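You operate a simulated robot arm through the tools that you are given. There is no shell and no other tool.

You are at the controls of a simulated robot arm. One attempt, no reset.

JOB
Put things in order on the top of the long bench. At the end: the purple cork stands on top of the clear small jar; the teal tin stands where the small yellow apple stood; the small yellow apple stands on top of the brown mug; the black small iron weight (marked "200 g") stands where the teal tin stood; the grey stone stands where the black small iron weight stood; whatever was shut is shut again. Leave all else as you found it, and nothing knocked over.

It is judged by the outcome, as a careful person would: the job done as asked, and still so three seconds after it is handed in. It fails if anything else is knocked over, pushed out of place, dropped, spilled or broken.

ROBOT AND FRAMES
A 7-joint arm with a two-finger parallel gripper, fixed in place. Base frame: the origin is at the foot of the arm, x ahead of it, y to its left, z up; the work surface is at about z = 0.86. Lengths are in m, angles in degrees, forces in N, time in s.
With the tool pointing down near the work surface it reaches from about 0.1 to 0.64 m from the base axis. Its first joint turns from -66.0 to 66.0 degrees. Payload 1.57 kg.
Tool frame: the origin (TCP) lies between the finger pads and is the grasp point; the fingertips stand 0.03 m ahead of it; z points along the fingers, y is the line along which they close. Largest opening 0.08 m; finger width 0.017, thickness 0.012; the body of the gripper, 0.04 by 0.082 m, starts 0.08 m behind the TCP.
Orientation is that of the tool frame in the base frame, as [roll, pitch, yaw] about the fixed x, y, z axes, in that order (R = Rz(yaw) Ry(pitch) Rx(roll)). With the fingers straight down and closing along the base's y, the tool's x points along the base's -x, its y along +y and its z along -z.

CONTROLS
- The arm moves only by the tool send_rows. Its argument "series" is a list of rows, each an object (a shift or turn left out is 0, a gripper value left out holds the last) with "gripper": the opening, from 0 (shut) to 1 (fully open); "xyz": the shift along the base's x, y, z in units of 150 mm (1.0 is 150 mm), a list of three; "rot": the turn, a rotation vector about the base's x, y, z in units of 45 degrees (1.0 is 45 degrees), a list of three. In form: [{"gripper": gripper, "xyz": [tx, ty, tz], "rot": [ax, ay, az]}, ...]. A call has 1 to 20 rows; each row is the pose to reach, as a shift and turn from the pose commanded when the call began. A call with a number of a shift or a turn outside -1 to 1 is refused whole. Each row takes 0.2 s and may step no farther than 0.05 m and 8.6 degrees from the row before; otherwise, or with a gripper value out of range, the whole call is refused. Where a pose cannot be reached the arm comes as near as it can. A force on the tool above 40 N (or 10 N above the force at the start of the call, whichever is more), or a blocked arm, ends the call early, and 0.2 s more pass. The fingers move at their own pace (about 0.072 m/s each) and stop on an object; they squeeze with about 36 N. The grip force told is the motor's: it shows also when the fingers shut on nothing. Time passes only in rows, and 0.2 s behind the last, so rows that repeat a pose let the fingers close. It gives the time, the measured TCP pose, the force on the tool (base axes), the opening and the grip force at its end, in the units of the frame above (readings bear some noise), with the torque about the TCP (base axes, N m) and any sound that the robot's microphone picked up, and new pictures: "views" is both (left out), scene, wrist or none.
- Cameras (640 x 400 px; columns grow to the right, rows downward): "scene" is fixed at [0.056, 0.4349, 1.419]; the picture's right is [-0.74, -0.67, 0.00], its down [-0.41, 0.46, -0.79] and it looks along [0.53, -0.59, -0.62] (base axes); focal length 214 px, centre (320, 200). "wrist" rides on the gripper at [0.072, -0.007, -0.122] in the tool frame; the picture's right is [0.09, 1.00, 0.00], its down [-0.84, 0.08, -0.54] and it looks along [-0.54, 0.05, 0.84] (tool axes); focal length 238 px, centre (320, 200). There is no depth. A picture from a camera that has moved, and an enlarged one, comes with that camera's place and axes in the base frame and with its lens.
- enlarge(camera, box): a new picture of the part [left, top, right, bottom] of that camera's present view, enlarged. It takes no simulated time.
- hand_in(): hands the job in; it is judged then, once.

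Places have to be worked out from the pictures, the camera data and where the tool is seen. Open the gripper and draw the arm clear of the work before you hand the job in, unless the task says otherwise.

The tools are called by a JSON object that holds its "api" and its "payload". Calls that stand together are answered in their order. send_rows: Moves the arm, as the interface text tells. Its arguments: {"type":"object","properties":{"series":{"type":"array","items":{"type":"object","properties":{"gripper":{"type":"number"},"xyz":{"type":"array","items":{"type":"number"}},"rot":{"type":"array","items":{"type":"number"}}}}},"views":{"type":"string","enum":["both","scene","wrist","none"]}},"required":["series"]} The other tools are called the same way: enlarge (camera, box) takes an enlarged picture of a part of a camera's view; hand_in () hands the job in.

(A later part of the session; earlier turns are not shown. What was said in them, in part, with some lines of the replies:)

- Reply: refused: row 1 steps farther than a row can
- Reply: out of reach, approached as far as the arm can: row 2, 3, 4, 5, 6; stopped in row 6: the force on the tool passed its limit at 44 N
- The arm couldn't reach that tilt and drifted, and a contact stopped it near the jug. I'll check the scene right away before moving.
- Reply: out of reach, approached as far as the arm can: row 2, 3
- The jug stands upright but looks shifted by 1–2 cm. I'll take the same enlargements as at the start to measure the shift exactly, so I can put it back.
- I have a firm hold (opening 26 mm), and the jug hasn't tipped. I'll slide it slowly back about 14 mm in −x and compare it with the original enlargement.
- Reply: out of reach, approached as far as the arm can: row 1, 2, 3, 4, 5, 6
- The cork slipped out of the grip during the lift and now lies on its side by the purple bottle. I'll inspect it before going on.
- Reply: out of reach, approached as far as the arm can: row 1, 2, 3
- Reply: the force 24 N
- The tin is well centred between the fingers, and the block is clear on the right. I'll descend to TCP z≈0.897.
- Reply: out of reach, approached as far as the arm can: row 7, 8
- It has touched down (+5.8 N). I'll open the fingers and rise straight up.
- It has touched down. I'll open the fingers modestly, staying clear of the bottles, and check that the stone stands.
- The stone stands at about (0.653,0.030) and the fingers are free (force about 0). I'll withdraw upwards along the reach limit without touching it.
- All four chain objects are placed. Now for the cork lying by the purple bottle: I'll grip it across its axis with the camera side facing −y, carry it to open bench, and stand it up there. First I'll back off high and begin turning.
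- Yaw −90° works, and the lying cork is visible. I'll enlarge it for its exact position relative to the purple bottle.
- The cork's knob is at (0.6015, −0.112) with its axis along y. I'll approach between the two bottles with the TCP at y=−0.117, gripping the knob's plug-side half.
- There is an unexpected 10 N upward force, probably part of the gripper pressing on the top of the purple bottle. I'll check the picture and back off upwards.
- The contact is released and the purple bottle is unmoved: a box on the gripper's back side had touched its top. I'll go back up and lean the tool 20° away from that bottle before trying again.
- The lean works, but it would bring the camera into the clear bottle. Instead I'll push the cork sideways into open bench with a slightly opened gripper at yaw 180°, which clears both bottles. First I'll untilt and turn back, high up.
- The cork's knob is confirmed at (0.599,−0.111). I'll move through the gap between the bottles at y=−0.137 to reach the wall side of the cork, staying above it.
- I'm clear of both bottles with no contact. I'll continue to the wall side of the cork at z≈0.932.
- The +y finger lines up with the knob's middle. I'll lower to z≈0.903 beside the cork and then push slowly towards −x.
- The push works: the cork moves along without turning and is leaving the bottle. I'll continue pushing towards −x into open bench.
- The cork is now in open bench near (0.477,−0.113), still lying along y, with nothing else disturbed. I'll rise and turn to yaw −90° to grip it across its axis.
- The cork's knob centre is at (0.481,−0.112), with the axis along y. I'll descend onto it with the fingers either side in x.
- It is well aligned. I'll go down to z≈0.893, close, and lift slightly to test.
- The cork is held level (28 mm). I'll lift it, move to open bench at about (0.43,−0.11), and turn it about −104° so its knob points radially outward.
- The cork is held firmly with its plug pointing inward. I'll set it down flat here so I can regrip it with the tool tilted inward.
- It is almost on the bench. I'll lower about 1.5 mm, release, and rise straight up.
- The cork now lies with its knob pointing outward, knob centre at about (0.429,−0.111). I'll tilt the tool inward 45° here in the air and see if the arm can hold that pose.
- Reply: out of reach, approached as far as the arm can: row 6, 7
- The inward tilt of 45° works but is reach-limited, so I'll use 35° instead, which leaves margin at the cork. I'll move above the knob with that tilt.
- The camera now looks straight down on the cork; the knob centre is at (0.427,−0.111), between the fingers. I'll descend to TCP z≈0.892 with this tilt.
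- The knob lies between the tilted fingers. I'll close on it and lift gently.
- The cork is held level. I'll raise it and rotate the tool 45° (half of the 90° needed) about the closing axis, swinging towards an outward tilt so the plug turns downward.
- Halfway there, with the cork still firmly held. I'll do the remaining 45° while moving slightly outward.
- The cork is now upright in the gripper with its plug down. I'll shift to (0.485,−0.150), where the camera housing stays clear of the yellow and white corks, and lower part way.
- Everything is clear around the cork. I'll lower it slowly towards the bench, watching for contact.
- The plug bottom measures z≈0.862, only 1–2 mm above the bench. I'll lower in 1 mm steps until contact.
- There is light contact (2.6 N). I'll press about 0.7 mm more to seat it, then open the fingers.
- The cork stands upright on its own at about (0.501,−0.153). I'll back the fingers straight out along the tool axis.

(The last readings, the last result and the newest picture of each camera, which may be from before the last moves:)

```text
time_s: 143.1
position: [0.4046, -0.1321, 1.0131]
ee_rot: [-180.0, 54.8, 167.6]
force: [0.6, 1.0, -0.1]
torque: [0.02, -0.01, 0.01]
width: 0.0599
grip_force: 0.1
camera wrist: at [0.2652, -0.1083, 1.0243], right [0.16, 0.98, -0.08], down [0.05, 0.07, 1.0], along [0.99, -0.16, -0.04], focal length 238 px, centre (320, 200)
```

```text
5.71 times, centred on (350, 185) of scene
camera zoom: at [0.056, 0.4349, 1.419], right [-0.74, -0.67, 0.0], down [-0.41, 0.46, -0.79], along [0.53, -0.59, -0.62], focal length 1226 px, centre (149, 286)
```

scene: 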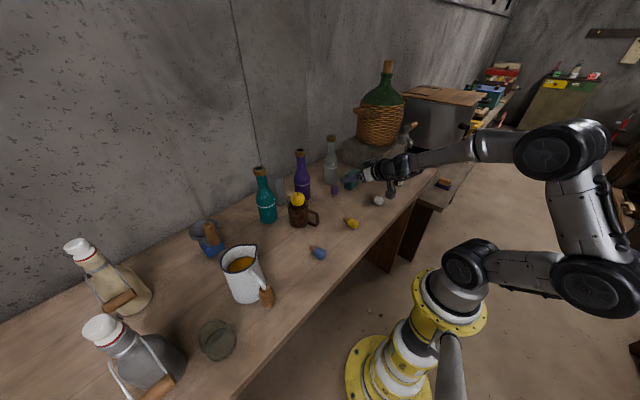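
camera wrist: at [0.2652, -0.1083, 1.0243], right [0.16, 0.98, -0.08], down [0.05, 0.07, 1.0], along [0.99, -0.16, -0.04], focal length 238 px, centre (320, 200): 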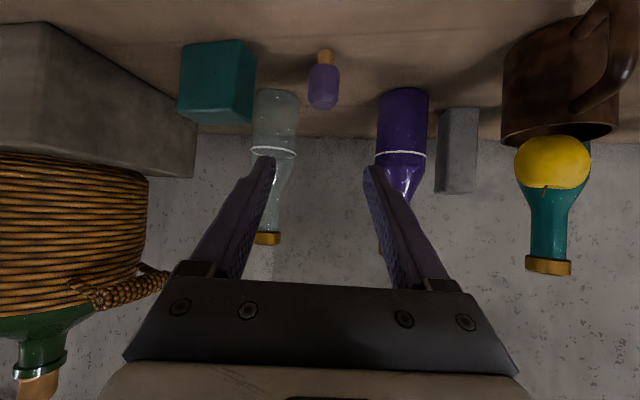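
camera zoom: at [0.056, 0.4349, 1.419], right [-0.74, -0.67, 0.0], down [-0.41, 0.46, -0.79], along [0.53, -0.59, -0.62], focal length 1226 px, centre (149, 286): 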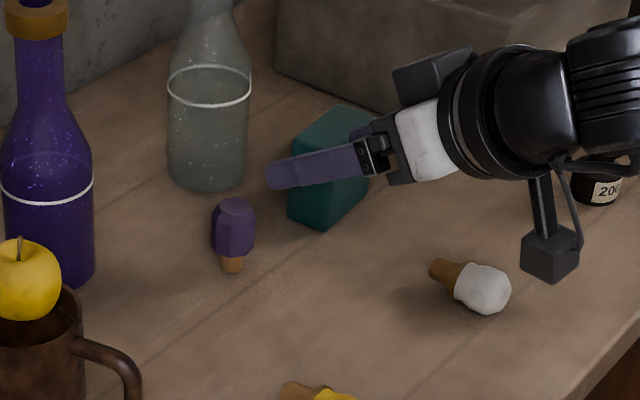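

The cork stands upright at (0.5015,−0.154). I'll untilt the tool to vertical, keeping the same yaw so the fingers meet the knob's flat faces.

{"api": "send_rows", "payload": {"series": [{"xyz": [0, 0, 0.06], "rot": [0.035, 0.163, 0]}, {"xyz": [0, 0, 0.12], "rot": [0.07, 0.326, 0]}, {"xyz": [0, 0, 0.18], "rot": [0.105, 0.489, 0]}, {"xyz": [0, 0, 0.24], "rot": [0.14, 0.652, 0]}, {"xyz": [0, 0, 0.3], "rot": [0.176, 0.815, 0]}, {"xyz": [0, 0, 0.36], "rot": [0.211, 0.977, 0]}], "views": "none"}}

{"api": "send_rows", "payload": {"series": [{"xyz": [0.1, -0.02, 0], "rot": [0.023, 0.108, 0]}, {"xyz": [0.25, -0.05, 0], "rot": [0.046, 0.215, 0]}, {"xyz": [0.45, -0.1, 0], "rot": [0.046, 0.215, 0]}, {"xyz": [0.6, -0.14, 0], "rot": [0.046, 0.215, 0]}, {"xyz": [0.6, -0.14, 0], "rot": [0.046, 0.215, 0]}], "views": "both"}}

{"api": "enlarge", "payload": {"camera": "wrist", "box": [256, 70, 384, 170]}}

```text
time_s: 144.5
position: [0.4066, -0.1331, 1.0677]
ee_rot: [-179.9, 9.9, 167.6]
force: [0.5, 0.4, 0.1]
torque: [0.01, -0.02, 0.02]
width: 0.06
grip_force: 0.0
out of reach, approached as far as the arm can: row 3
```

```text
time_s: 145.7
position: [0.4929, -0.1508, 1.0682]
ee_rot: [-179.8, 0.0, 167.8]
force: [0.5, -0.7, -1.4]
torque: [0.03, -0.03, -0.01]
width: 0.06
grip_force: 0.0
camera wrist: at [0.4223, -0.1417, 1.1895], right [0.12, 0.99, 0.0], down [0.83, -0.1, 0.54], along [0.54, -0.07, -0.84], focal length 238 px, centre (320, 200)
```

scene: 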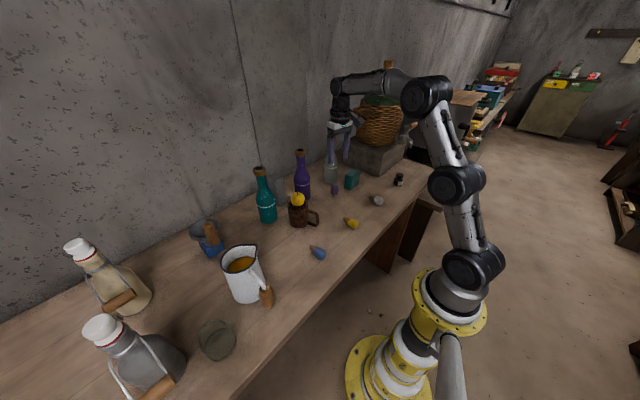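
wrist: 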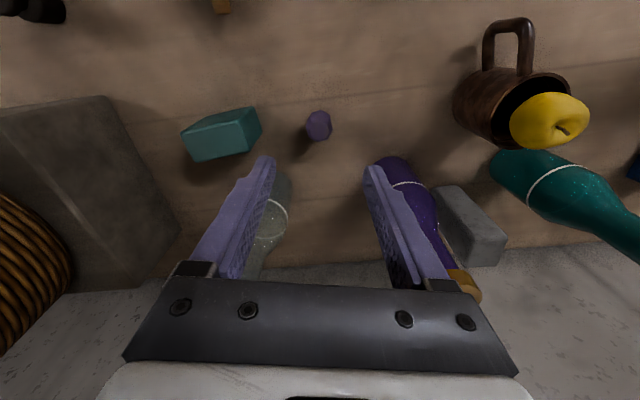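

```text
4.00 times, centred on (320, 120) of wrist
camera zoom: at [0.4223, -0.1417, 1.1895], right [0.12, 0.99, 0.0], down [0.83, -0.1, 0.54], along [0.54, -0.07, -0.84], focal length 953 px, centre (320, 520)
```

zoom: 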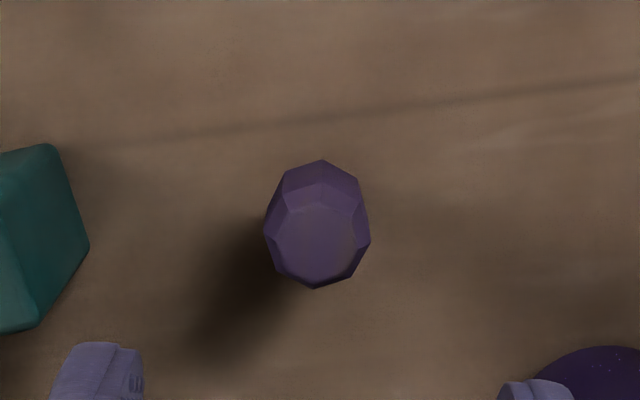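

The cork's top is at (0.502,−0.154). I'll align and descend over it, this time low enough that the pads grip the knob's wide part.

{"api": "send_rows", "payload": {"series": [{"xyz": [0.062, -0.021, -0.15]}, {"xyz": [0.062, -0.021, -0.4]}, {"xyz": [0.062, -0.021, -0.65]}, {"xyz": [0.062, -0.021, -0.85]}, {"xyz": [0.062, -0.021, -0.85]}], "views": "wrist"}}

{"api": "enlarge", "payload": {"camera": "wrist", "box": [256, 110, 384, 210]}}

```text
time_s: 146.9
position: [0.5046, -0.1555, 0.9399]
ee_rot: [-179.8, 0.1, 167.8]
force: [-1.3, 0.1, 0.2]
torque: [-0.01, -0.01, 0.03]
width: 0.0598
grip_force: 0.0
camera wrist: at [0.4331, -0.1461, 1.0615], right [0.12, 0.99, 0.0], down [0.83, -0.1, 0.54], along [0.54, -0.07, -0.84], focal length 238 px, centre (320, 200)
```

wrist: 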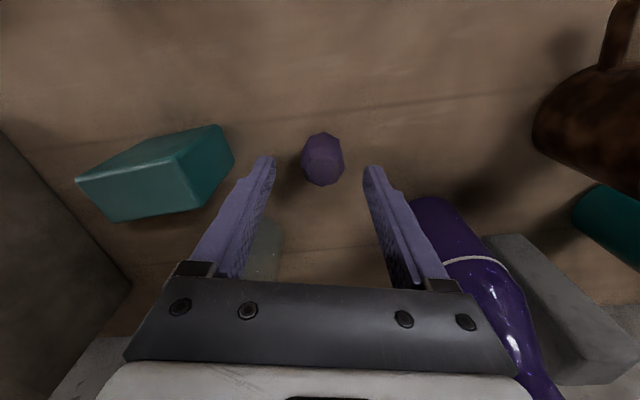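

```text
4.00 times, centred on (320, 160) of wrist
camera zoom: at [0.4331, -0.1461, 1.0615], right [0.12, 0.99, 0.0], down [0.83, -0.1, 0.54], along [0.54, -0.07, -0.84], focal length 953 px, centre (320, 360)
```

zoom: 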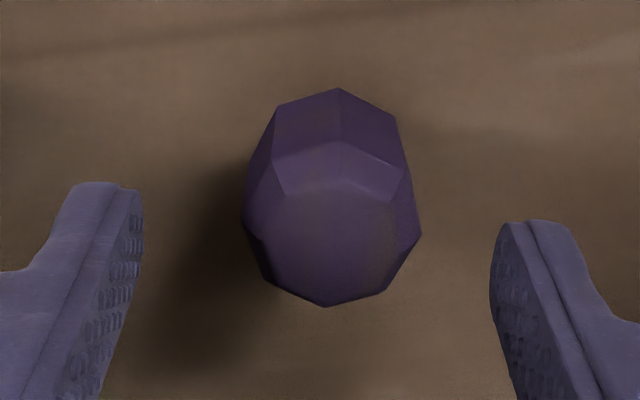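

It is centred. I'll go down to z≈0.893 and close, then lift 10 mm and check the width.

{"api": "send_rows", "payload": {"series": [{"xyz": [-0.008, 0.005, -0.15]}, {"xyz": [-0.008, 0.005, -0.27]}, {"xyz": [-0.008, 0.005, -0.312]}, {"xyz": [-0.008, 0.005, -0.312]}, {"xyz": [-0.008, 0.005, -0.312], "gripper": 0.5}, {"xyz": [-0.008, 0.005, -0.312], "gripper": 0.25}, {"xyz": [-0.008, 0.005, -0.312], "gripper": 0.25}, {"xyz": [-0.008, 0.005, -0.312], "gripper": 0.25}], "views": "wrist"}}

{"api": "enlarge", "payload": {"camera": "wrist", "box": [256, 130, 384, 230]}}

```text
time_s: 148.7
position: [0.503, -0.1554, 0.8947]
ee_rot: [-179.8, 0.1, 167.9]
force: [0.1, -0.4, 0.6]
torque: [0.0, -0.02, -0.01]
width: 0.0286
grip_force: 35.9
camera wrist: at [0.4312, -0.1461, 1.0158], right [0.12, 0.99, 0.0], down [0.83, -0.1, 0.54], along [0.54, -0.07, -0.84], focal length 238 px, centre (320, 200)
```

wrist: 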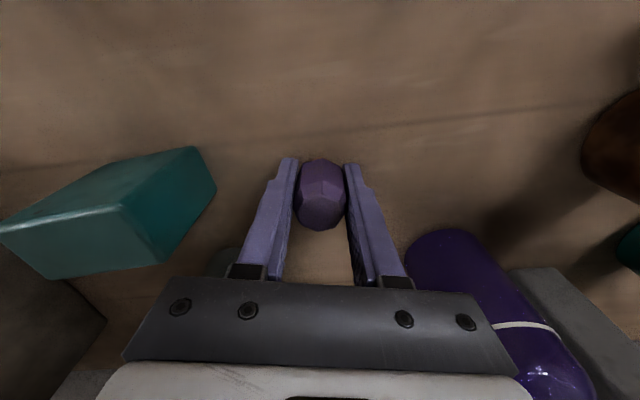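

```text
4.00 times, centred on (320, 180) of wrist
camera zoom: at [0.4312, -0.1461, 1.0158], right [0.12, 0.99, 0.0], down [0.83, -0.1, 0.54], along [0.54, -0.07, -0.84], focal length 953 px, centre (320, 280)
```

zoom: 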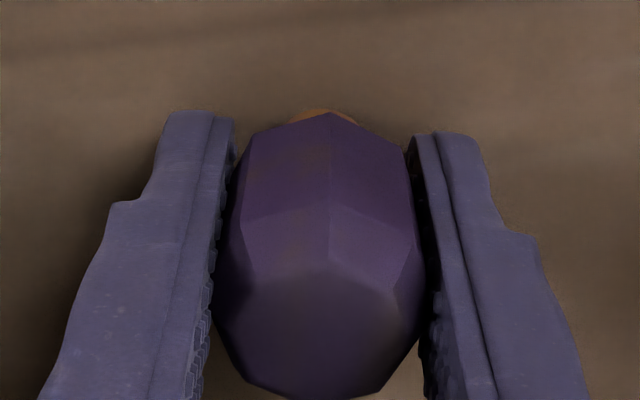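

The grip is 28.6 mm wide. I'll lift 12 mm and check that it stays.

{"api": "send_rows", "payload": {"series": [{"xyz": [0, 0, 0.03]}, {"xyz": [0, 0, 0.08]}, {"xyz": [0, 0, 0.08]}], "views": "both"}}

{"api": "enlarge", "payload": {"camera": "scene", "box": [310, 160, 390, 220]}}

```text
time_s: 149.5
position: [0.5028, -0.1555, 0.9061]
ee_rot: [-179.7, 0.1, 167.8]
force: [0.2, -0.2, -1.1]
torque: [0.0, -0.01, 0.02]
width: 0.0286
grip_force: 35.9
camera wrist: at [0.4311, -0.1459, 1.0273], right [0.12, 0.99, 0.0], down [0.83, -0.1, 0.54], along [0.54, -0.07, -0.84], focal length 238 px, centre (320, 200)
```

scene: 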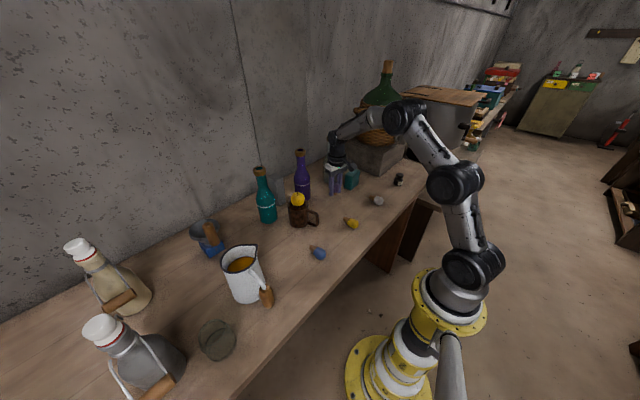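
wrist: 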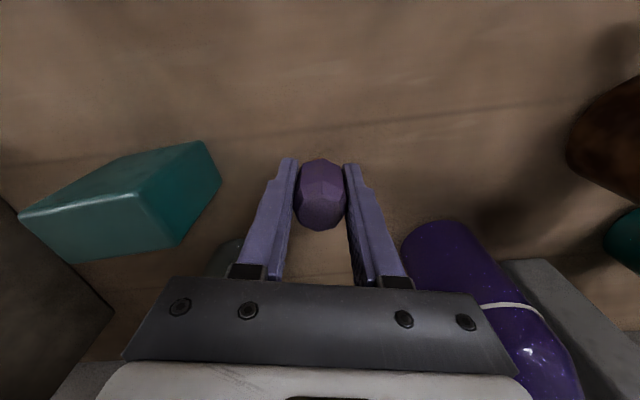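

```text
6.67 times, centred on (350, 190) of scene
camera zoom: at [0.056, 0.4349, 1.419], right [-0.74, -0.67, 0.0], down [-0.41, 0.46, -0.79], along [0.53, -0.59, -0.62], focal length 1430 px, centre (120, 267)
```

zoom: 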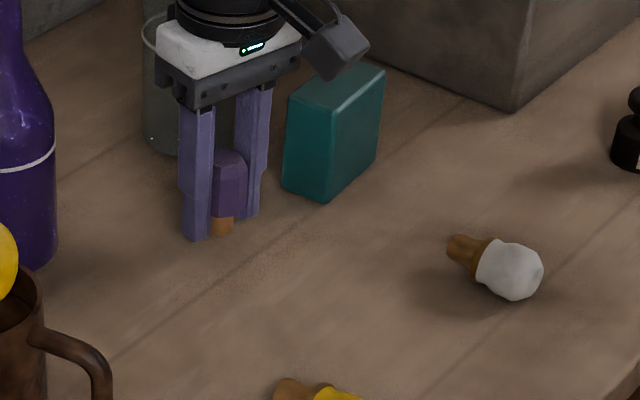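

The cork is held well. I'll lift it to z≈1.12 with a final check before the long carry.

{"api": "send_rows", "payload": {"series": [{"xyz": [0, 0, 0.15]}, {"xyz": [0, 0, 0.35]}, {"xyz": [0, 0, 0.55]}, {"xyz": [0, 0, 0.75]}, {"xyz": [0, 0, 0.95]}, {"xyz": [0, 0, 0.95]}], "views": "wrist"}}

```text
time_s: 150.9
position: [0.5035, -0.1564, 1.0491]
ee_rot: [-179.8, -0.1, 167.8]
force: [-0.2, 1.2, -0.4]
torque: [0.01, 0.0, -0.02]
width: 0.0283
grip_force: 35.8
camera wrist: at [0.4313, -0.1478, 1.1698], right [0.12, 0.99, 0.0], down [0.83, -0.1, 0.54], along [0.54, -0.07, -0.84], focal length 238 px, centre (320, 200)
```

wrist: 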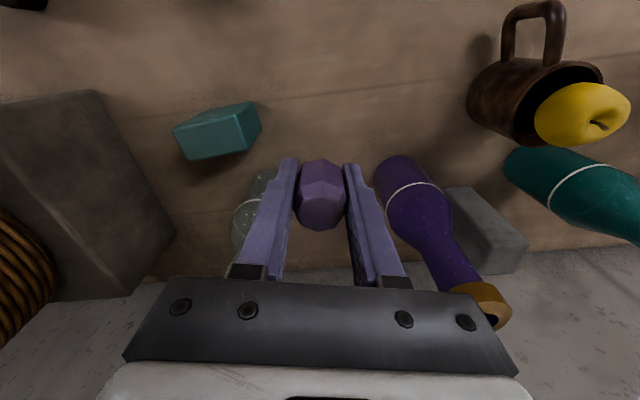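

It is still held. I'll carry it back and across at z≈1.13, over the corks and in front of the mug, towards the jar.

{"api": "send_rows", "payload": {"series": [{"xyz": [-0.15, 0, 0.25]}, {"xyz": [-0.32, 0.05, 0.48]}, {"xyz": [-0.55, 0.15, 0.53]}, {"xyz": [-0.78, 0.35, 0.53]}, {"xyz": [-0.92, 0.62, 0.53]}, {"xyz": [-0.95, 0.93, 0.53]}], "views": "none"}}

{"api": "send_rows", "payload": {"series": [{"xyz": [0, 0.3, 0], "rot": [0, 0, 0.09]}, {"xyz": [0, 0.6, 0], "rot": [0, 0, 0.18]}, {"xyz": [0, 0.9, 0], "rot": [0, 0, 0.271]}], "views": "none"}}

{"api": "send_rows", "payload": {"series": [{"xyz": [0, 0.3, 0]}, {"xyz": [0, 0.6, 0]}, {"xyz": [0, 0.9, 0]}], "views": "wrist"}}

```text
time_s: 152.3
position: [0.3582, -0.0166, 1.1212]
ee_rot: [-179.8, 0.1, 167.8]
force: [-0.6, 0.4, -0.2]
torque: [-0.03, 0.0, -0.02]
width: 0.0284
grip_force: 36.1
```

```text
time_s: 153.1
position: [0.3599, 0.1185, 1.1281]
ee_rot: [-179.8, 0.0, 180.0]
force: [-0.2, 0.0, -0.2]
torque: [-0.03, -0.04, -0.01]
width: 0.0284
grip_force: 35.8
```

```text
time_s: 153.9
position: [0.3623, 0.2555, 1.129]
ee_rot: [-179.8, 0.1, -180.0]
force: [0.0, 0.4, -0.3]
torque: [0.03, -0.02, 0.0]
width: 0.0284
grip_force: 35.8
camera wrist: at [0.2901, 0.2498, 1.2504], right [-0.09, 1.0, 0.0], down [0.84, 0.08, 0.54], along [0.54, 0.05, -0.84], focal length 238 px, centre (320, 200)
```

wrist: 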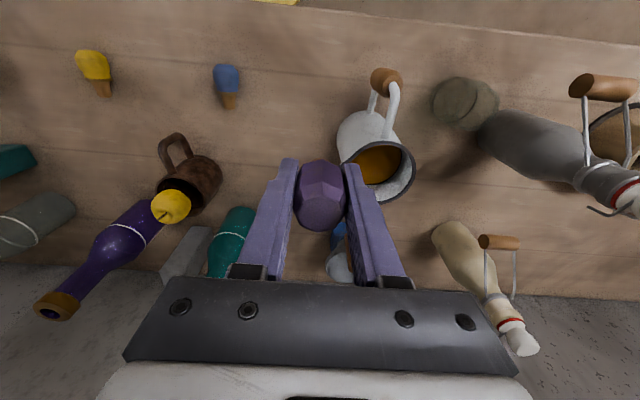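

The cork is still firmly held. I'll continue towards the jar.

{"api": "send_rows", "payload": {"series": [{"xyz": [-0.03, 0.3, 0]}, {"xyz": [-0.06, 0.6, 0]}, {"xyz": [-0.1, 0.9, 0]}], "views": "none"}}

{"api": "send_rows", "payload": {"series": [{"xyz": [-0.01, 0.2, 0]}, {"xyz": [-0.01, 0.4, 0]}, {"xyz": [-0.01, 0.4, 0]}], "views": "both"}}

{"api": "enlarge", "payload": {"camera": "wrist", "box": [256, 90, 400, 200]}}

{"api": "enlarge", "payload": {"camera": "scene", "box": [100, 230, 300, 400]}}

```text
time_s: 154.7
position: [0.345, 0.389, 1.1288]
ee_rot: [-179.8, 0.1, 179.8]
force: [0.6, -0.5, -0.5]
torque: [0.02, -0.02, -0.02]
width: 0.0284
grip_force: 36.2
```

```text
time_s: 155.5
position: [0.3414, 0.4485, 1.1283]
ee_rot: [-179.9, 0.0, -180.0]
force: [0.3, 0.5, -0.6]
torque: [-0.01, -0.02, 0.02]
width: 0.0285
grip_force: 35.7
camera wrist: at [0.2702, 0.443, 1.2499], right [-0.09, 1.0, 0.0], down [0.84, 0.08, 0.54], along [0.54, 0.05, -0.84], focal length 238 px, centre (320, 200)
```

scene: 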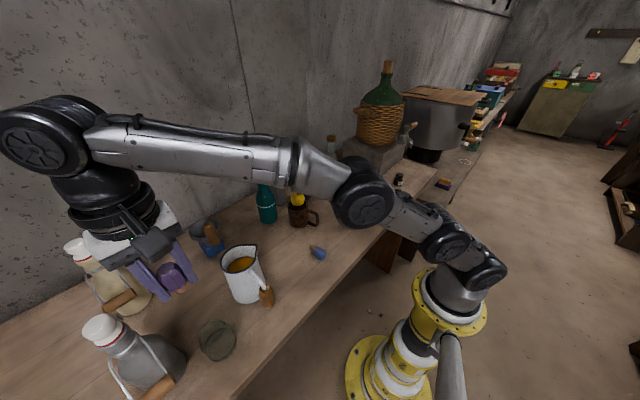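
wrist: 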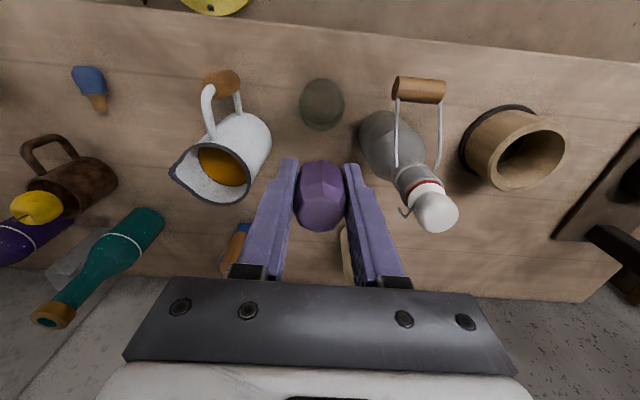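

```text
3.64 times, centred on (328, 145) of wrist
camera zoom: at [0.2702, 0.443, 1.2499], right [-0.09, 1.0, 0.0], down [0.84, 0.08, 0.54], along [0.54, 0.05, -0.84], focal length 867 px, centre (291, 400)
```

zoom: 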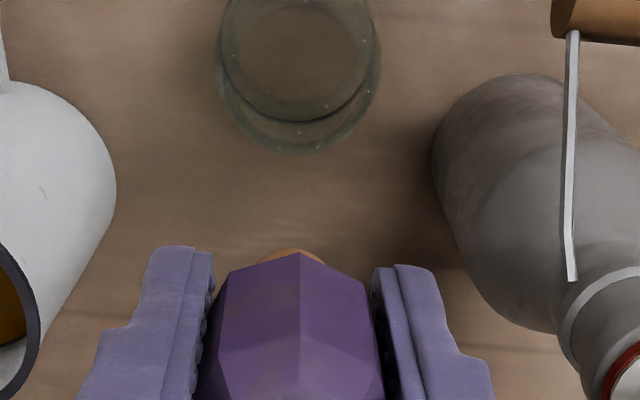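

```text
2.35 times, centred on (200, 315) of scene
camera zoom: at [0.056, 0.4349, 1.419], right [-0.74, -0.67, 0.0], down [-0.41, 0.46, -0.79], along [0.53, -0.59, -0.62], focal length 505 px, centre (602, -71)
```

zoom: 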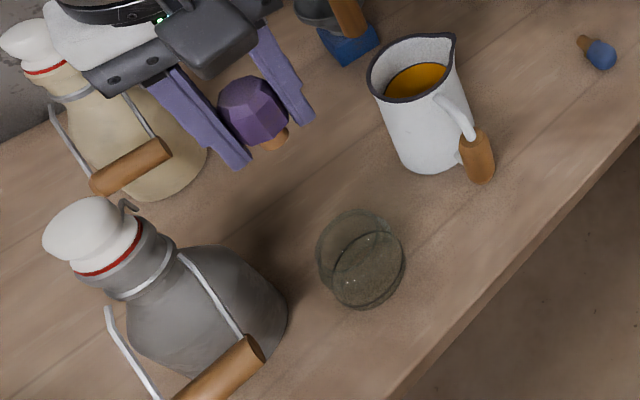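

I'm above the jar region with clear space to the grey bottle. I'll enlarge the jar for its exact top centre.

{"api": "enlarge", "payload": {"camera": "wrist", "box": [280, 65, 360, 140]}}

{"api": "enlarge", "payload": {"camera": "scene", "box": [170, 300, 266, 360]}}

```text
5.33 times, centred on (320, 102) of wrist
camera zoom: at [0.2702, 0.443, 1.2499], right [-0.09, 1.0, 0.0], down [0.84, 0.08, 0.54], along [0.54, 0.05, -0.84], focal length 1271 px, centre (320, 720)
```

zoom: 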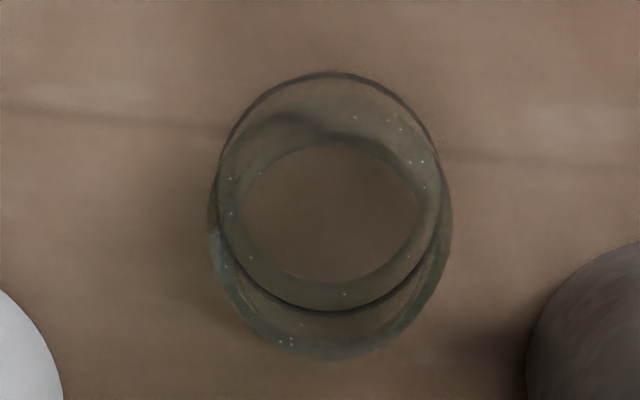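

```text
6.67 times, centred on (218, 330) of scene
camera zoom: at [0.056, 0.4349, 1.419], right [-0.74, -0.67, 0.0], down [-0.41, 0.46, -0.79], along [0.53, -0.59, -0.62], focal length 1430 px, centre (1000, -667)
```

zoom: 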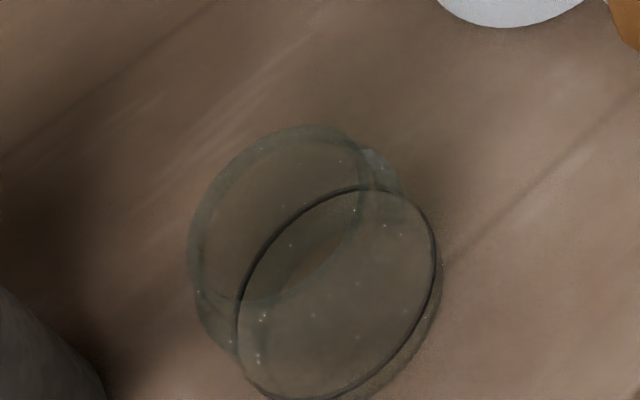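

The jar's centre averages (0.342,0.4515), with its top at z≈0.928. I'll descend over it to TCP z≈0.99, leaving the plug about 3 cm above the rim.

{"api": "send_rows", "payload": {"series": [{"xyz": [0.004, 0.02, -0.2]}, {"xyz": [0.004, 0.02, -0.45]}, {"xyz": [0.004, 0.02, -0.7]}, {"xyz": [0.004, 0.02, -0.92]}, {"xyz": [0.004, 0.02, -0.92]}], "views": "both"}}

{"api": "enlarge", "payload": {"camera": "scene", "box": [150, 270, 286, 370]}}

{"api": "enlarge", "payload": {"camera": "wrist", "box": [256, 90, 384, 220]}}

```text
time_s: 156.7
position: [0.3408, 0.4513, 0.9889]
ee_rot: [-179.9, 0.1, -179.9]
force: [0.4, -0.3, 0.0]
torque: [0.01, 0.05, 0.05]
width: 0.0285
grip_force: 35.9
camera wrist: at [0.2694, 0.4454, 1.1094], right [-0.09, 1.0, 0.0], down [0.84, 0.08, 0.54], along [0.54, 0.05, -0.84], focal length 238 px, centre (320, 200)
```

scene: 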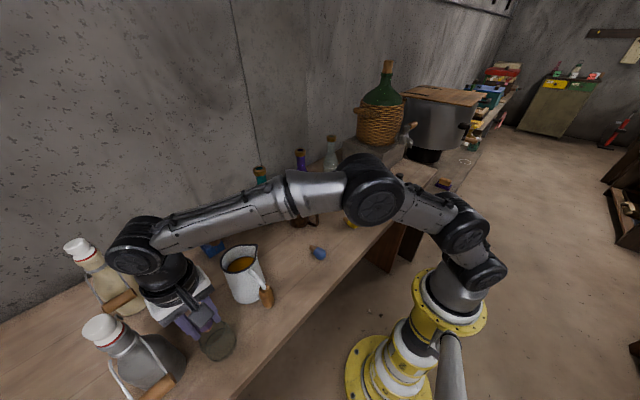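
wrist: 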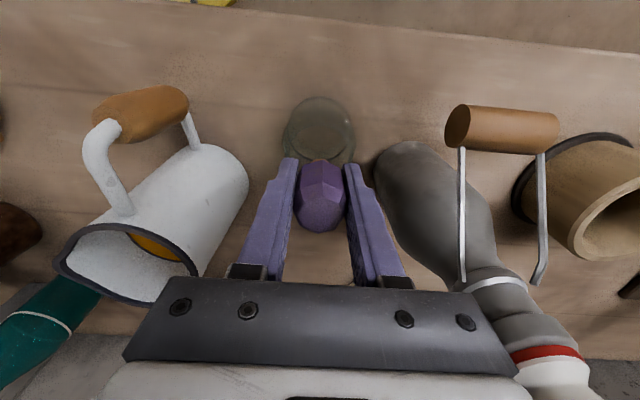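

```text
4.00 times, centred on (218, 320) of scene
camera zoom: at [0.056, 0.4349, 1.419], right [-0.74, -0.67, 0.0], down [-0.41, 0.46, -0.79], along [0.53, -0.59, -0.62], focal length 858 px, centre (728, -280)
```

zoom: 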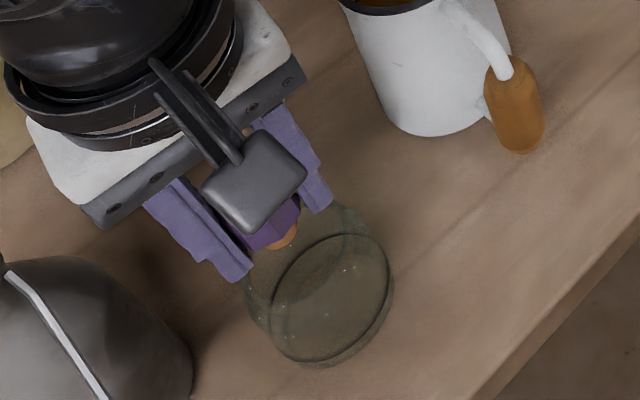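

```text
3.08 times, centred on (320, 155) of wrist
camera zoom: at [0.2694, 0.4454, 1.1094], right [-0.09, 1.0, 0.0], down [0.84, 0.08, 0.54], along [0.54, 0.05, -0.84], focal length 733 px, centre (320, 338)
```

zoom: 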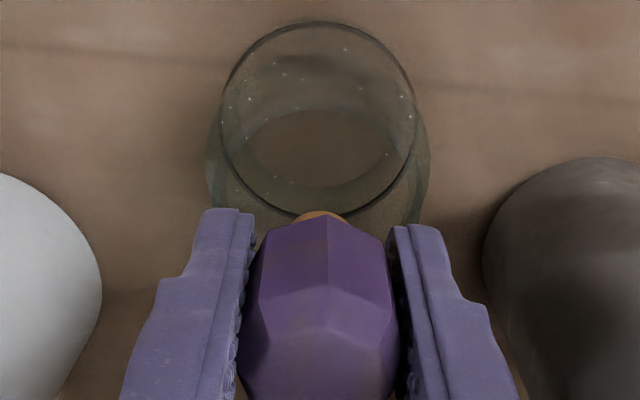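

The cork is centred over the jar within about 2 mm. I'll lower slowly to just above the rim.

{"api": "send_rows", "payload": {"series": [{"xyz": [-0.004, 0, -0.07]}, {"xyz": [-0.007, 0, -0.12]}, {"xyz": [-0.007, 0, -0.15]}, {"xyz": [-0.007, 0, -0.165]}, {"xyz": [-0.007, 0, -0.165]}], "views": "wrist"}}

{"api": "enlarge", "payload": {"camera": "scene", "box": [170, 300, 266, 360]}}

```text
time_s: 157.9
position: [0.3426, 0.4514, 0.9721]
ee_rot: [179.6, 0.6, 179.9]
force: [-4.1, -9.2, 38.6]
torque: [-0.35, 0.17, -0.02]
width: 0.0284
grip_force: 36.1
camera wrist: at [0.2699, 0.4456, 1.0933], right [-0.09, 1.0, 0.01], down [0.83, 0.07, 0.55], along [0.55, 0.06, -0.83], focal length 238 px, centre (320, 200)
```

wrist: 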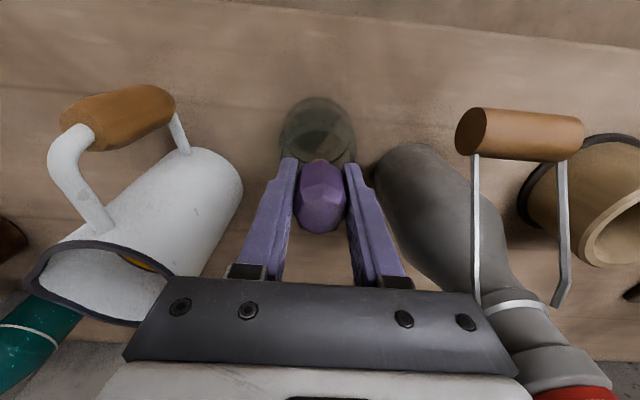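

```text
6.67 times, centred on (218, 330) of scene
camera zoom: at [0.0555, 0.4341, 1.4193], right [-0.74, -0.67, 0.0], down [-0.41, 0.46, -0.79], along [0.53, -0.59, -0.62], focal length 1430 px, centre (1000, -667)
```

zoom: 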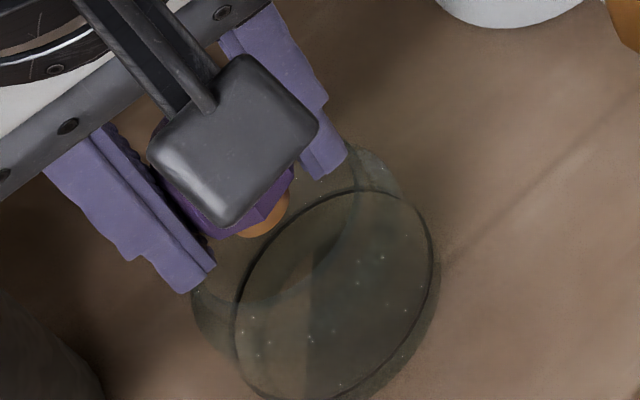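

The plug has met a solid top on the jar at z≈0.938, earlier than expected, with 38 N from my overshoot. I'll raise the command gently to relieve the force.

{"api": "send_rows", "payload": {"series": [{"xyz": [0, 0, 0.015]}, {"xyz": [0, 0, 0.03]}, {"xyz": [0, 0, 0.045]}, {"xyz": [0, 0, 0.045]}], "views": "both"}}

{"api": "enlarge", "payload": {"camera": "wrist", "box": [256, 90, 384, 220]}}

{"api": "enlarge", "payload": {"camera": "scene", "box": [150, 270, 286, 370]}}

```text
time_s: 158.9
position: [0.3439, 0.4515, 0.9733]
ee_rot: [-180.0, 0.1, 180.0]
force: [3.0, 3.2, 17.1]
torque: [0.07, -0.11, 0.01]
width: 0.0288
grip_force: 36.0
camera wrist: at [0.2706, 0.4462, 1.0938], right [-0.09, 1.0, 0.0], down [0.84, 0.08, 0.54], along [0.54, 0.05, -0.84], focal length 238 px, centre (320, 200)
```

scene: 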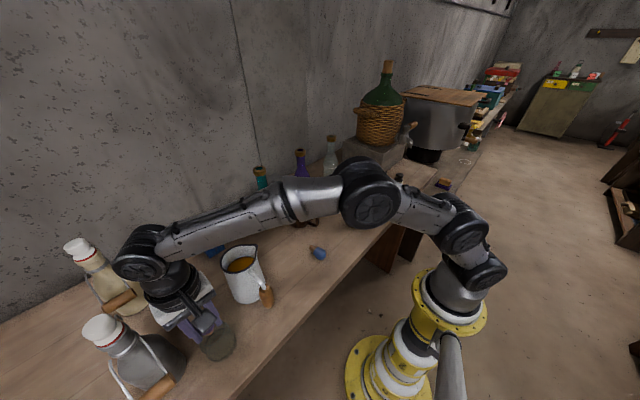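
wrist: 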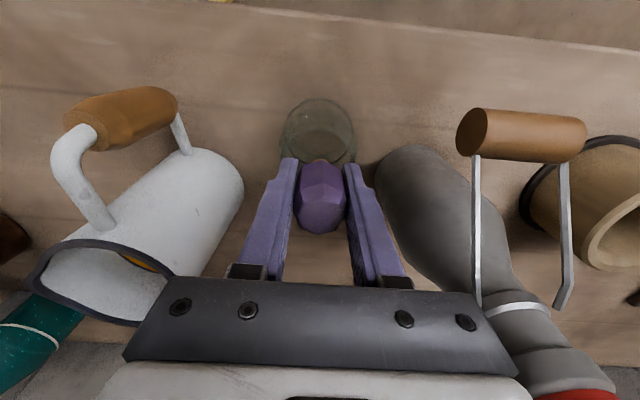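

```text
3.08 times, centred on (320, 155) of wrist
camera zoom: at [0.2706, 0.4462, 1.0938], right [-0.09, 1.0, 0.0], down [0.84, 0.08, 0.54], along [0.54, 0.05, -0.84], focal length 733 px, centre (320, 338)
```

zoom: 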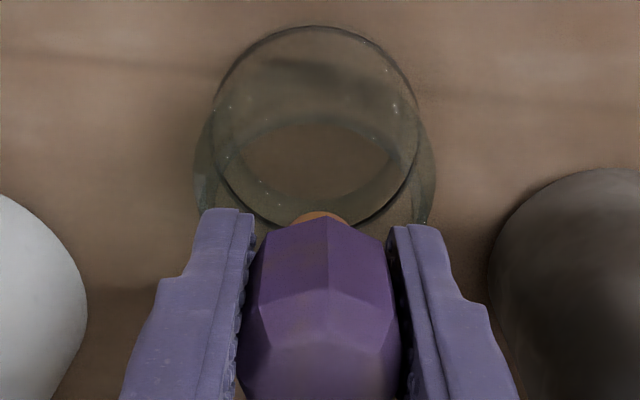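

```text
4.00 times, centred on (218, 320) of scene
camera zoom: at [0.0559, 0.4347, 1.4191], right [-0.74, -0.67, 0.0], down [-0.41, 0.46, -0.79], along [0.53, -0.59, -0.62], focal length 858 px, centre (728, -280)
```

zoom: 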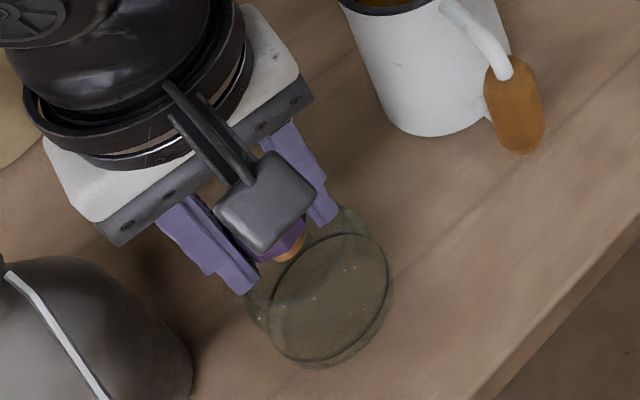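

The cork is centred on the jar's top, and 17 N remain. I'll raise about 3 mm more to reach light contact.

{"api": "send_rows", "payload": {"series": [{"xyz": [-0.007, 0, 0.01]}, {"xyz": [-0.007, 0, 0.017]}, {"xyz": [-0.007, 0, 0.017]}], "views": "none"}}

```text
time_s: 159.7
position: [0.3419, 0.4508, 0.9718]
ee_rot: [-179.7, -0.1, -180.0]
force: [2.3, 1.0, 5.3]
torque: [0.0, -0.09, -0.01]
width: 0.0282
grip_force: 35.6
```

Contact is light now (5 N). I'll open the fingers slowly and watch that the cork stays standing.

{"api": "send_rows", "payload": {"series": [{"gripper": 0.4}, {"gripper": 0.45}, {"gripper": 0.55}, {"gripper": 0.65}, {"gripper": 0.7}, {"gripper": 0.7}], "views": "both"}}

{"api": "enlarge", "payload": {"camera": "wrist", "box": [256, 90, 384, 220]}}

{"api": "enlarge", "payload": {"camera": "scene", "box": [150, 270, 286, 370]}}

```text
time_s: 161.1
position: [0.3428, 0.4516, 0.9743]
ee_rot: [-179.8, 0.0, -179.9]
force: [0.9, 0.0, -0.1]
torque: [0.0, 0.0, 0.03]
width: 0.0559
grip_force: 0.0
camera wrist: at [0.2694, 0.4457, 1.0957], right [-0.09, 1.0, 0.0], down [0.84, 0.08, 0.54], along [0.54, 0.05, -0.84], focal length 238 px, centre (320, 200)
```

scene: 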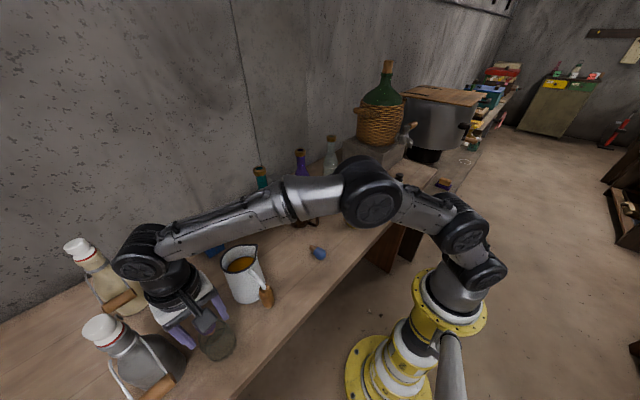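
wrist: 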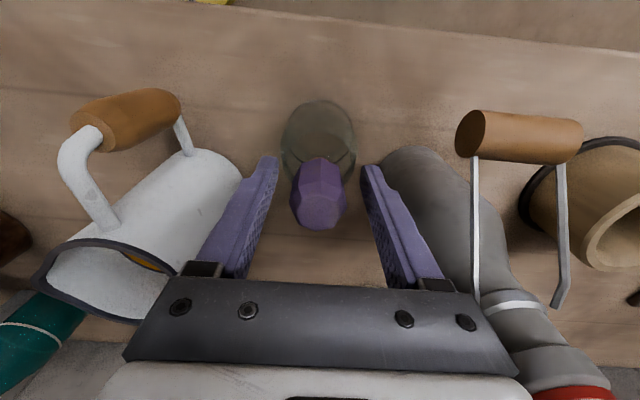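

```text
3.08 times, centred on (320, 155) of wrist
camera zoom: at [0.2694, 0.4457, 1.0957], right [-0.09, 1.0, 0.0], down [0.84, 0.08, 0.54], along [0.54, 0.05, -0.84], focal length 733 px, centre (320, 338)
```

zoom: 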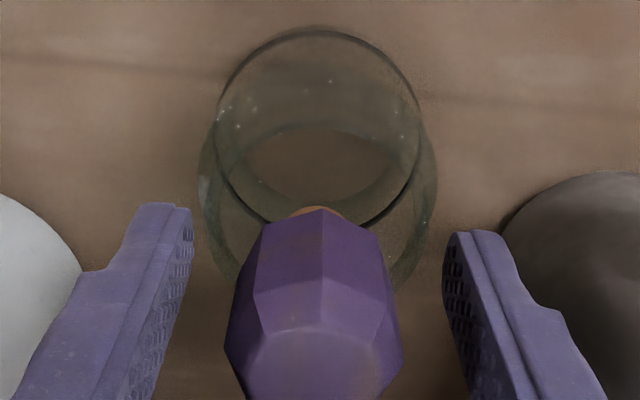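

```text
4.00 times, centred on (218, 320) of scene
camera zoom: at [0.056, 0.4349, 1.419], right [-0.74, -0.67, 0.0], down [-0.41, 0.46, -0.79], along [0.53, -0.59, -0.62], focal length 858 px, centre (728, -280)
```

zoom: 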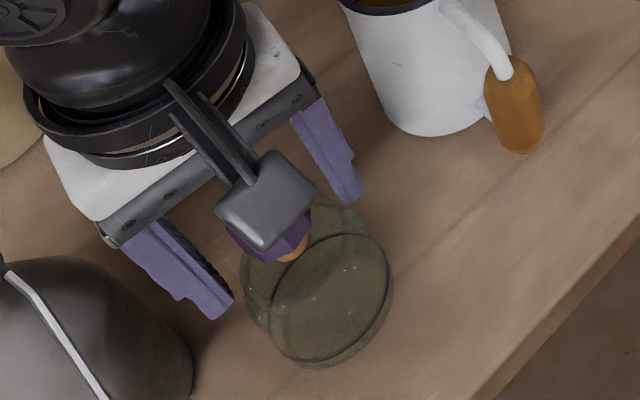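

The cork stands on the jar by itself with the fingers open. I'll rise straight up slowly.

{"api": "send_rows", "payload": {"series": [{"xyz": [0, 0, 0.05]}, {"xyz": [0, 0, 0.12]}, {"xyz": [0, 0, 0.25]}, {"xyz": [0, 0, 0.45]}, {"xyz": [0, 0, 0.7]}, {"xyz": [0, 0, 0.95]}, {"xyz": [0, 0, 0.95]}], "views": "both"}}

{"api": "enlarge", "payload": {"camera": "wrist", "box": [270, 60, 374, 160]}}

{"api": "enlarge", "payload": {"camera": "scene", "box": [150, 270, 286, 370]}}

```text
time_s: 162.7
position: [0.3419, 0.4517, 1.1142]
ee_rot: [-179.9, 0.2, 179.9]
force: [0.1, 0.8, -0.3]
torque: [0.04, 0.01, 0.0]
width: 0.0562
grip_force: 0.0
camera wrist: at [0.2691, 0.4451, 1.2356], right [-0.09, 1.0, 0.0], down [0.84, 0.08, 0.54], along [0.54, 0.05, -0.84], focal length 238 px, centre (320, 200)
```

scene: 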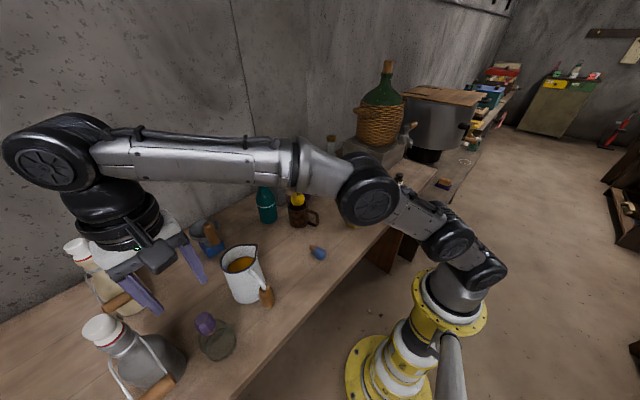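
wrist: 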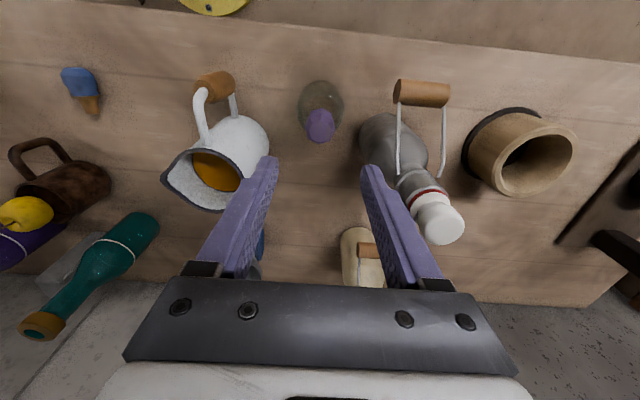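

```text
4.00 times, centred on (322, 110) of wrist
camera zoom: at [0.2691, 0.4451, 1.2356], right [-0.09, 1.0, 0.0], down [0.84, 0.08, 0.54], along [0.54, 0.05, -0.84], focal length 953 px, centre (312, 560)
```

zoom: 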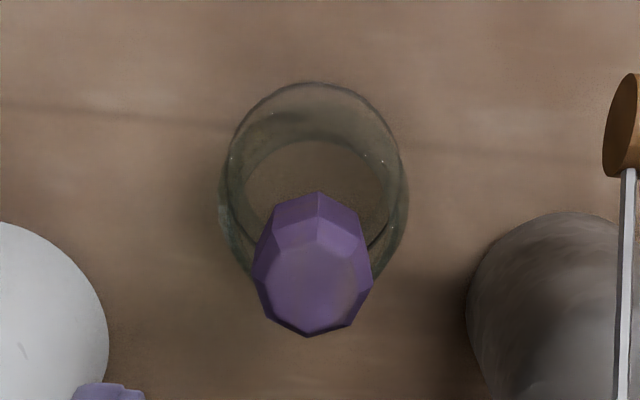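

```text
4.00 times, centred on (218, 320) of scene
camera zoom: at [0.056, 0.4349, 1.419], right [-0.74, -0.67, 0.0], down [-0.41, 0.46, -0.79], along [0.53, -0.59, -0.62], focal length 858 px, centre (728, -280)
```

zoom: 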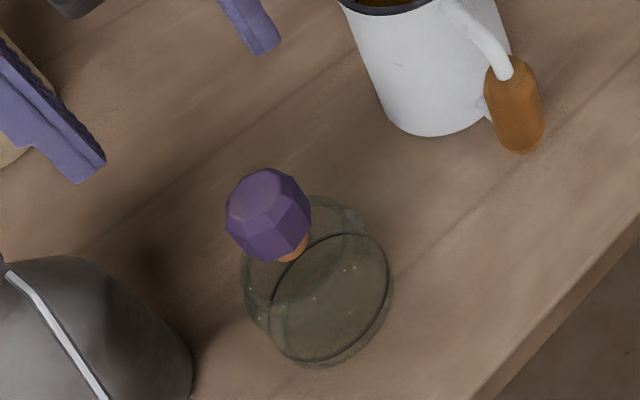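

The purple cork now stands on top of the jar. I'll raise the arm and move it back to a clear central pose to inspect everything.

{"api": "send_rows", "payload": {"series": [{"xyz": [0, 0, 0.3]}, {"xyz": [0, -0.15, 0.5]}, {"xyz": [0, -0.42, 0.6]}, {"xyz": [0, -0.7, 0.6]}, {"xyz": [0, -1.0, 0.6]}], "views": "none"}}

{"api": "send_rows", "payload": {"series": [{"xyz": [0, -0.3, 0]}, {"xyz": [0, -0.6, 0]}, {"xyz": [0, -0.9, 0]}], "views": "none"}}

{"api": "send_rows", "payload": {"series": [{"xyz": [-0.03, -0.3, 0], "gripper": 1}, {"xyz": [-0.06, -0.6, 0]}, {"xyz": [-0.1, -0.9, 0]}, {"xyz": [-0.1, -0.9, 0]}], "views": "both"}}

{"api": "enlarge", "payload": {"camera": "scene", "box": [230, 130, 430, 255]}}

{"api": "enlarge", "payload": {"camera": "scene", "box": [60, 200, 340, 400]}}

{"api": "enlarge", "payload": {"camera": "scene", "box": [320, 50, 520, 200]}}

```text
time_s: 163.9
position: [0.3422, 0.3041, 1.2087]
ee_rot: [-179.8, 0.0, 179.9]
force: [-1.2, -0.3, -0.3]
torque: [0.01, -0.01, 0.0]
width: 0.0559
grip_force: 0.1
out of reach, approached as far as the arm can: row 1, 2
```

```text
time_s: 164.7
position: [0.3414, 0.1686, 1.2057]
ee_rot: [-179.8, 0.0, -180.0]
force: [0.2, -0.3, -0.3]
torque: [0.04, -0.01, 0.01]
width: 0.0563
grip_force: 0.0
```

```text
time_s: 165.7
position: [0.3268, 0.0334, 1.2081]
ee_rot: [-179.7, 0.1, -180.0]
force: [1.0, -0.6, -0.3]
torque: [-0.03, -0.02, 0.01]
width: 0.08
grip_force: 0.1
camera wrist: at [0.2544, 0.0283, 1.3295], right [-0.09, 1.0, 0.0], down [0.84, 0.08, 0.54], along [0.54, 0.05, -0.84], focal length 238 px, centre (320, 200)
```

scene: 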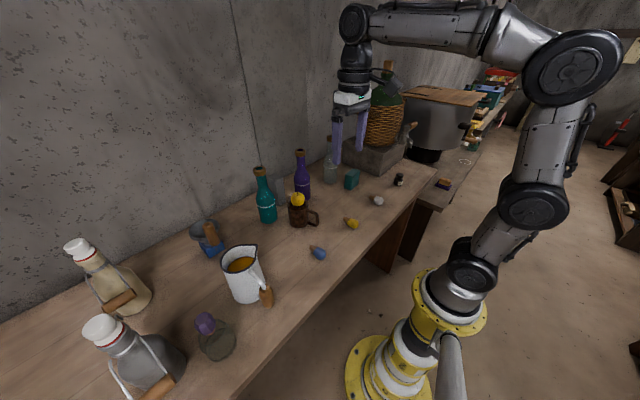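
wrist: 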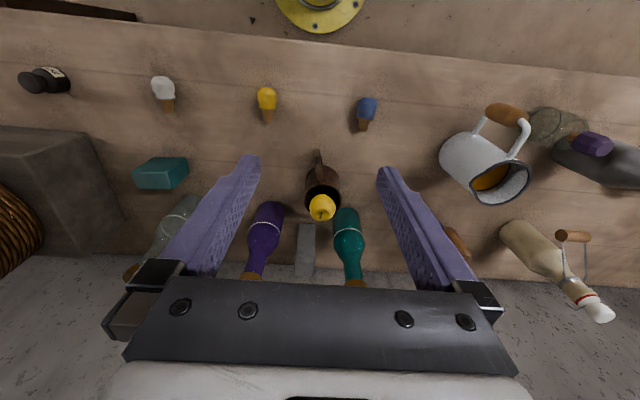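

```text
3.20 times, centred on (330, 192) of scene
camera zoom: at [0.056, 0.4349, 1.419], right [-0.74, -0.67, 0.0], down [-0.41, 0.46, -0.79], along [0.53, -0.59, -0.62], focal length 686 px, centre (288, 224)
```

zoom: 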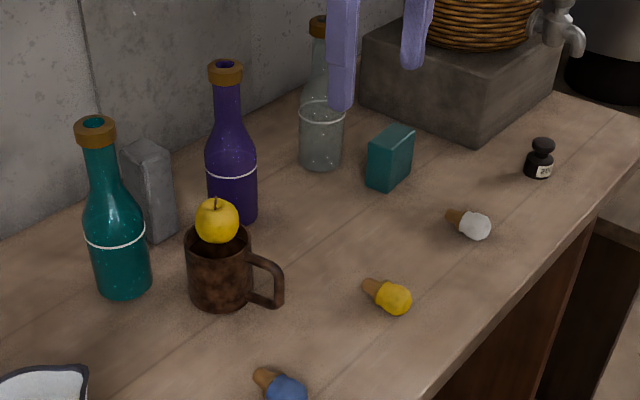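

```text
2.00 times, centred on (200, 300) of scene
camera zoom: at [0.056, 0.4349, 1.419], right [-0.74, -0.67, 0.0], down [-0.41, 0.46, -0.79], along [0.53, -0.59, -0.62], focal length 429 px, centre (560, 0)
```

zoom: 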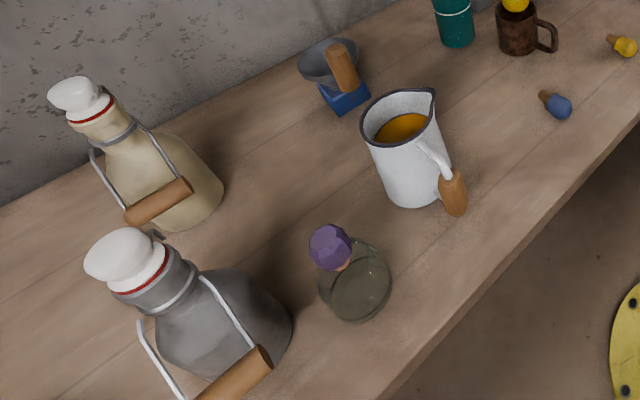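

```text
2.67 times, centred on (420, 125) of scene
camera zoom: at [0.056, 0.4349, 1.419], right [-0.74, -0.67, 0.0], down [-0.41, 0.46, -0.79], along [0.53, -0.59, -0.62], focal length 572 px, centre (53, 400)
```

zoom: 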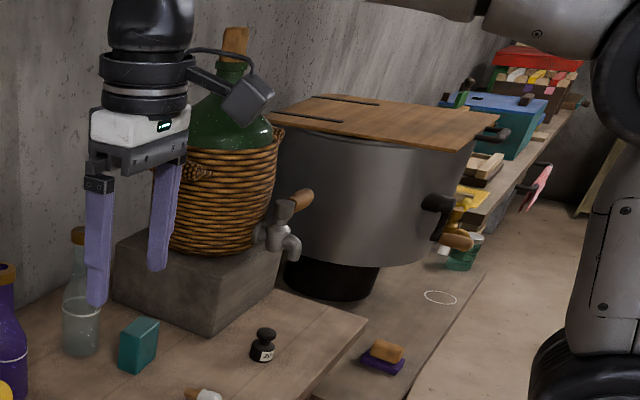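

Everything matches the job and the untouched items match the first pictures. I'll take one last look at the jar, the jug and the apple before handing in.

{"api": "send_rows", "payload": {"series": [{"xyz": [-0.1, 0, 0.1], "gripper": 1}, {"xyz": [-0.2, 0, 0.1]}, {"xyz": [-0.2, 0, 0.1]}, {"xyz": [-0.2, 0, 0.1]}, {"xyz": [-0.2, 0, 0.1]}, {"xyz": [-0.2, 0, 0.1]}], "views": "scene"}}

{"api": "enlarge", "payload": {"camera": "scene", "box": [170, 300, 266, 360]}}

{"api": "enlarge", "payload": {"camera": "scene", "box": [250, 160, 346, 230]}}

```text
time_s: 167.1
position: [0.2983, 0.0327, 1.223]
ee_rot: [-179.8, 0.0, -180.0]
force: [-0.5, -0.5, -0.3]
torque: [0.02, 0.02, -0.02]
width: 0.0801
grip_force: 0.0
```

scene: 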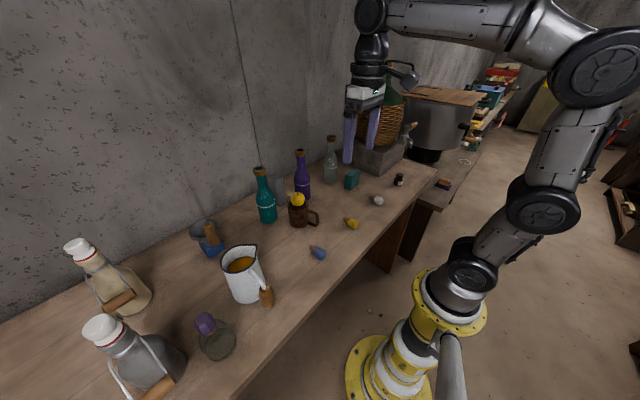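

```text
6.67 times, centred on (218, 330) of scene
camera zoom: at [0.056, 0.4349, 1.419], right [-0.74, -0.67, 0.0], down [-0.41, 0.46, -0.79], along [0.53, -0.59, -0.62], focal length 1430 px, centre (1000, -667)
```

zoom: 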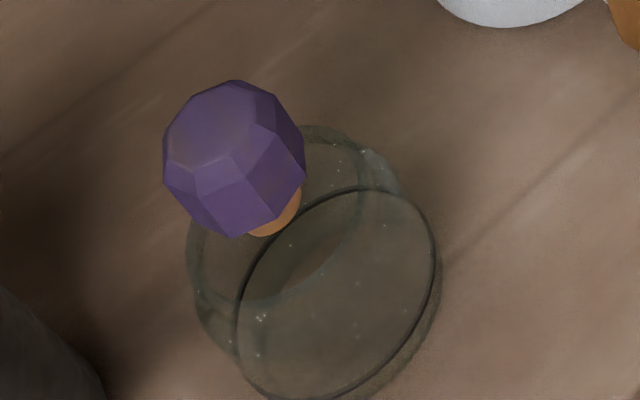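

```text
5.71 times, centred on (298, 195) of scene
camera zoom: at [0.056, 0.4349, 1.419], right [-0.74, -0.67, 0.0], down [-0.41, 0.46, -0.79], along [0.53, -0.59, -0.62], focal length 1226 px, centre (446, 229)
```

zoom: 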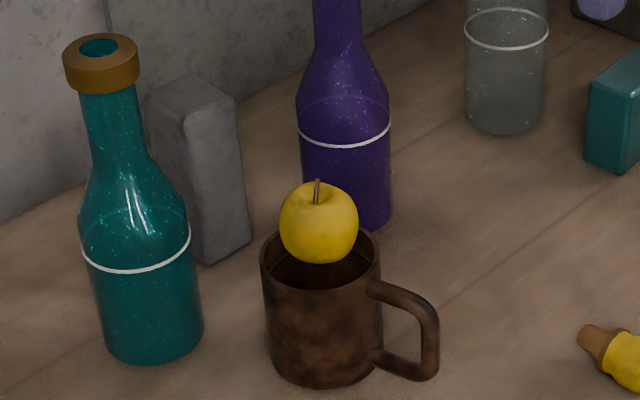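

All five items are in place and stable. The cork is on the jar, the apple on the mug, the tin at the apple's spot, the weight at the tin's spot and the stone at the weight's spot. The jug I nudged is back to within about 1 mm, the stoppered bottles are still shut, and the arm is clear with the gripper open, so I'm handing in.

{"api": "hand_in", "payload": {}}

```text
The job is handed in.
```

I handed the job in with all five items where you asked, and they were stable in the last pictures. No result has come back yet.

| Item | Where it stands now |
|---|---|
| Purple cork | Upright on top of the clear small jar |
| Small yellow apple | On top of the brown mug |
| Teal tin | The apple's old place, within about 2 mm |
| Black 200 g weight | The tin's old place, within about 4 mm |
| Grey stone | The weight's old place, within about 2 mm |

Three things went wrong on the way:

- **White jug:** while I was looking at the jar, a fingertip pressed on its handle and pushed the jug about 15 mm. I slid it back, and in the pictures it matches its starting place to about 1 mm. It stayed upright and I saw no juice spilled.
- **Purple cork:** it slipped out of the gripper on the first lift and fell on its side. I pushed it clear of the bottles, stood it up again and carried it to the jar.
- **Purple bottle:** the back of the gripper pressed on its top with about 10 N. It didn't move or tip in the pictures.

I didn't open any bottle or lid, so everything that was shut is still shut. The other items look the same as in the first pictures. I left the gripper open and the arm raised clear of the bench.
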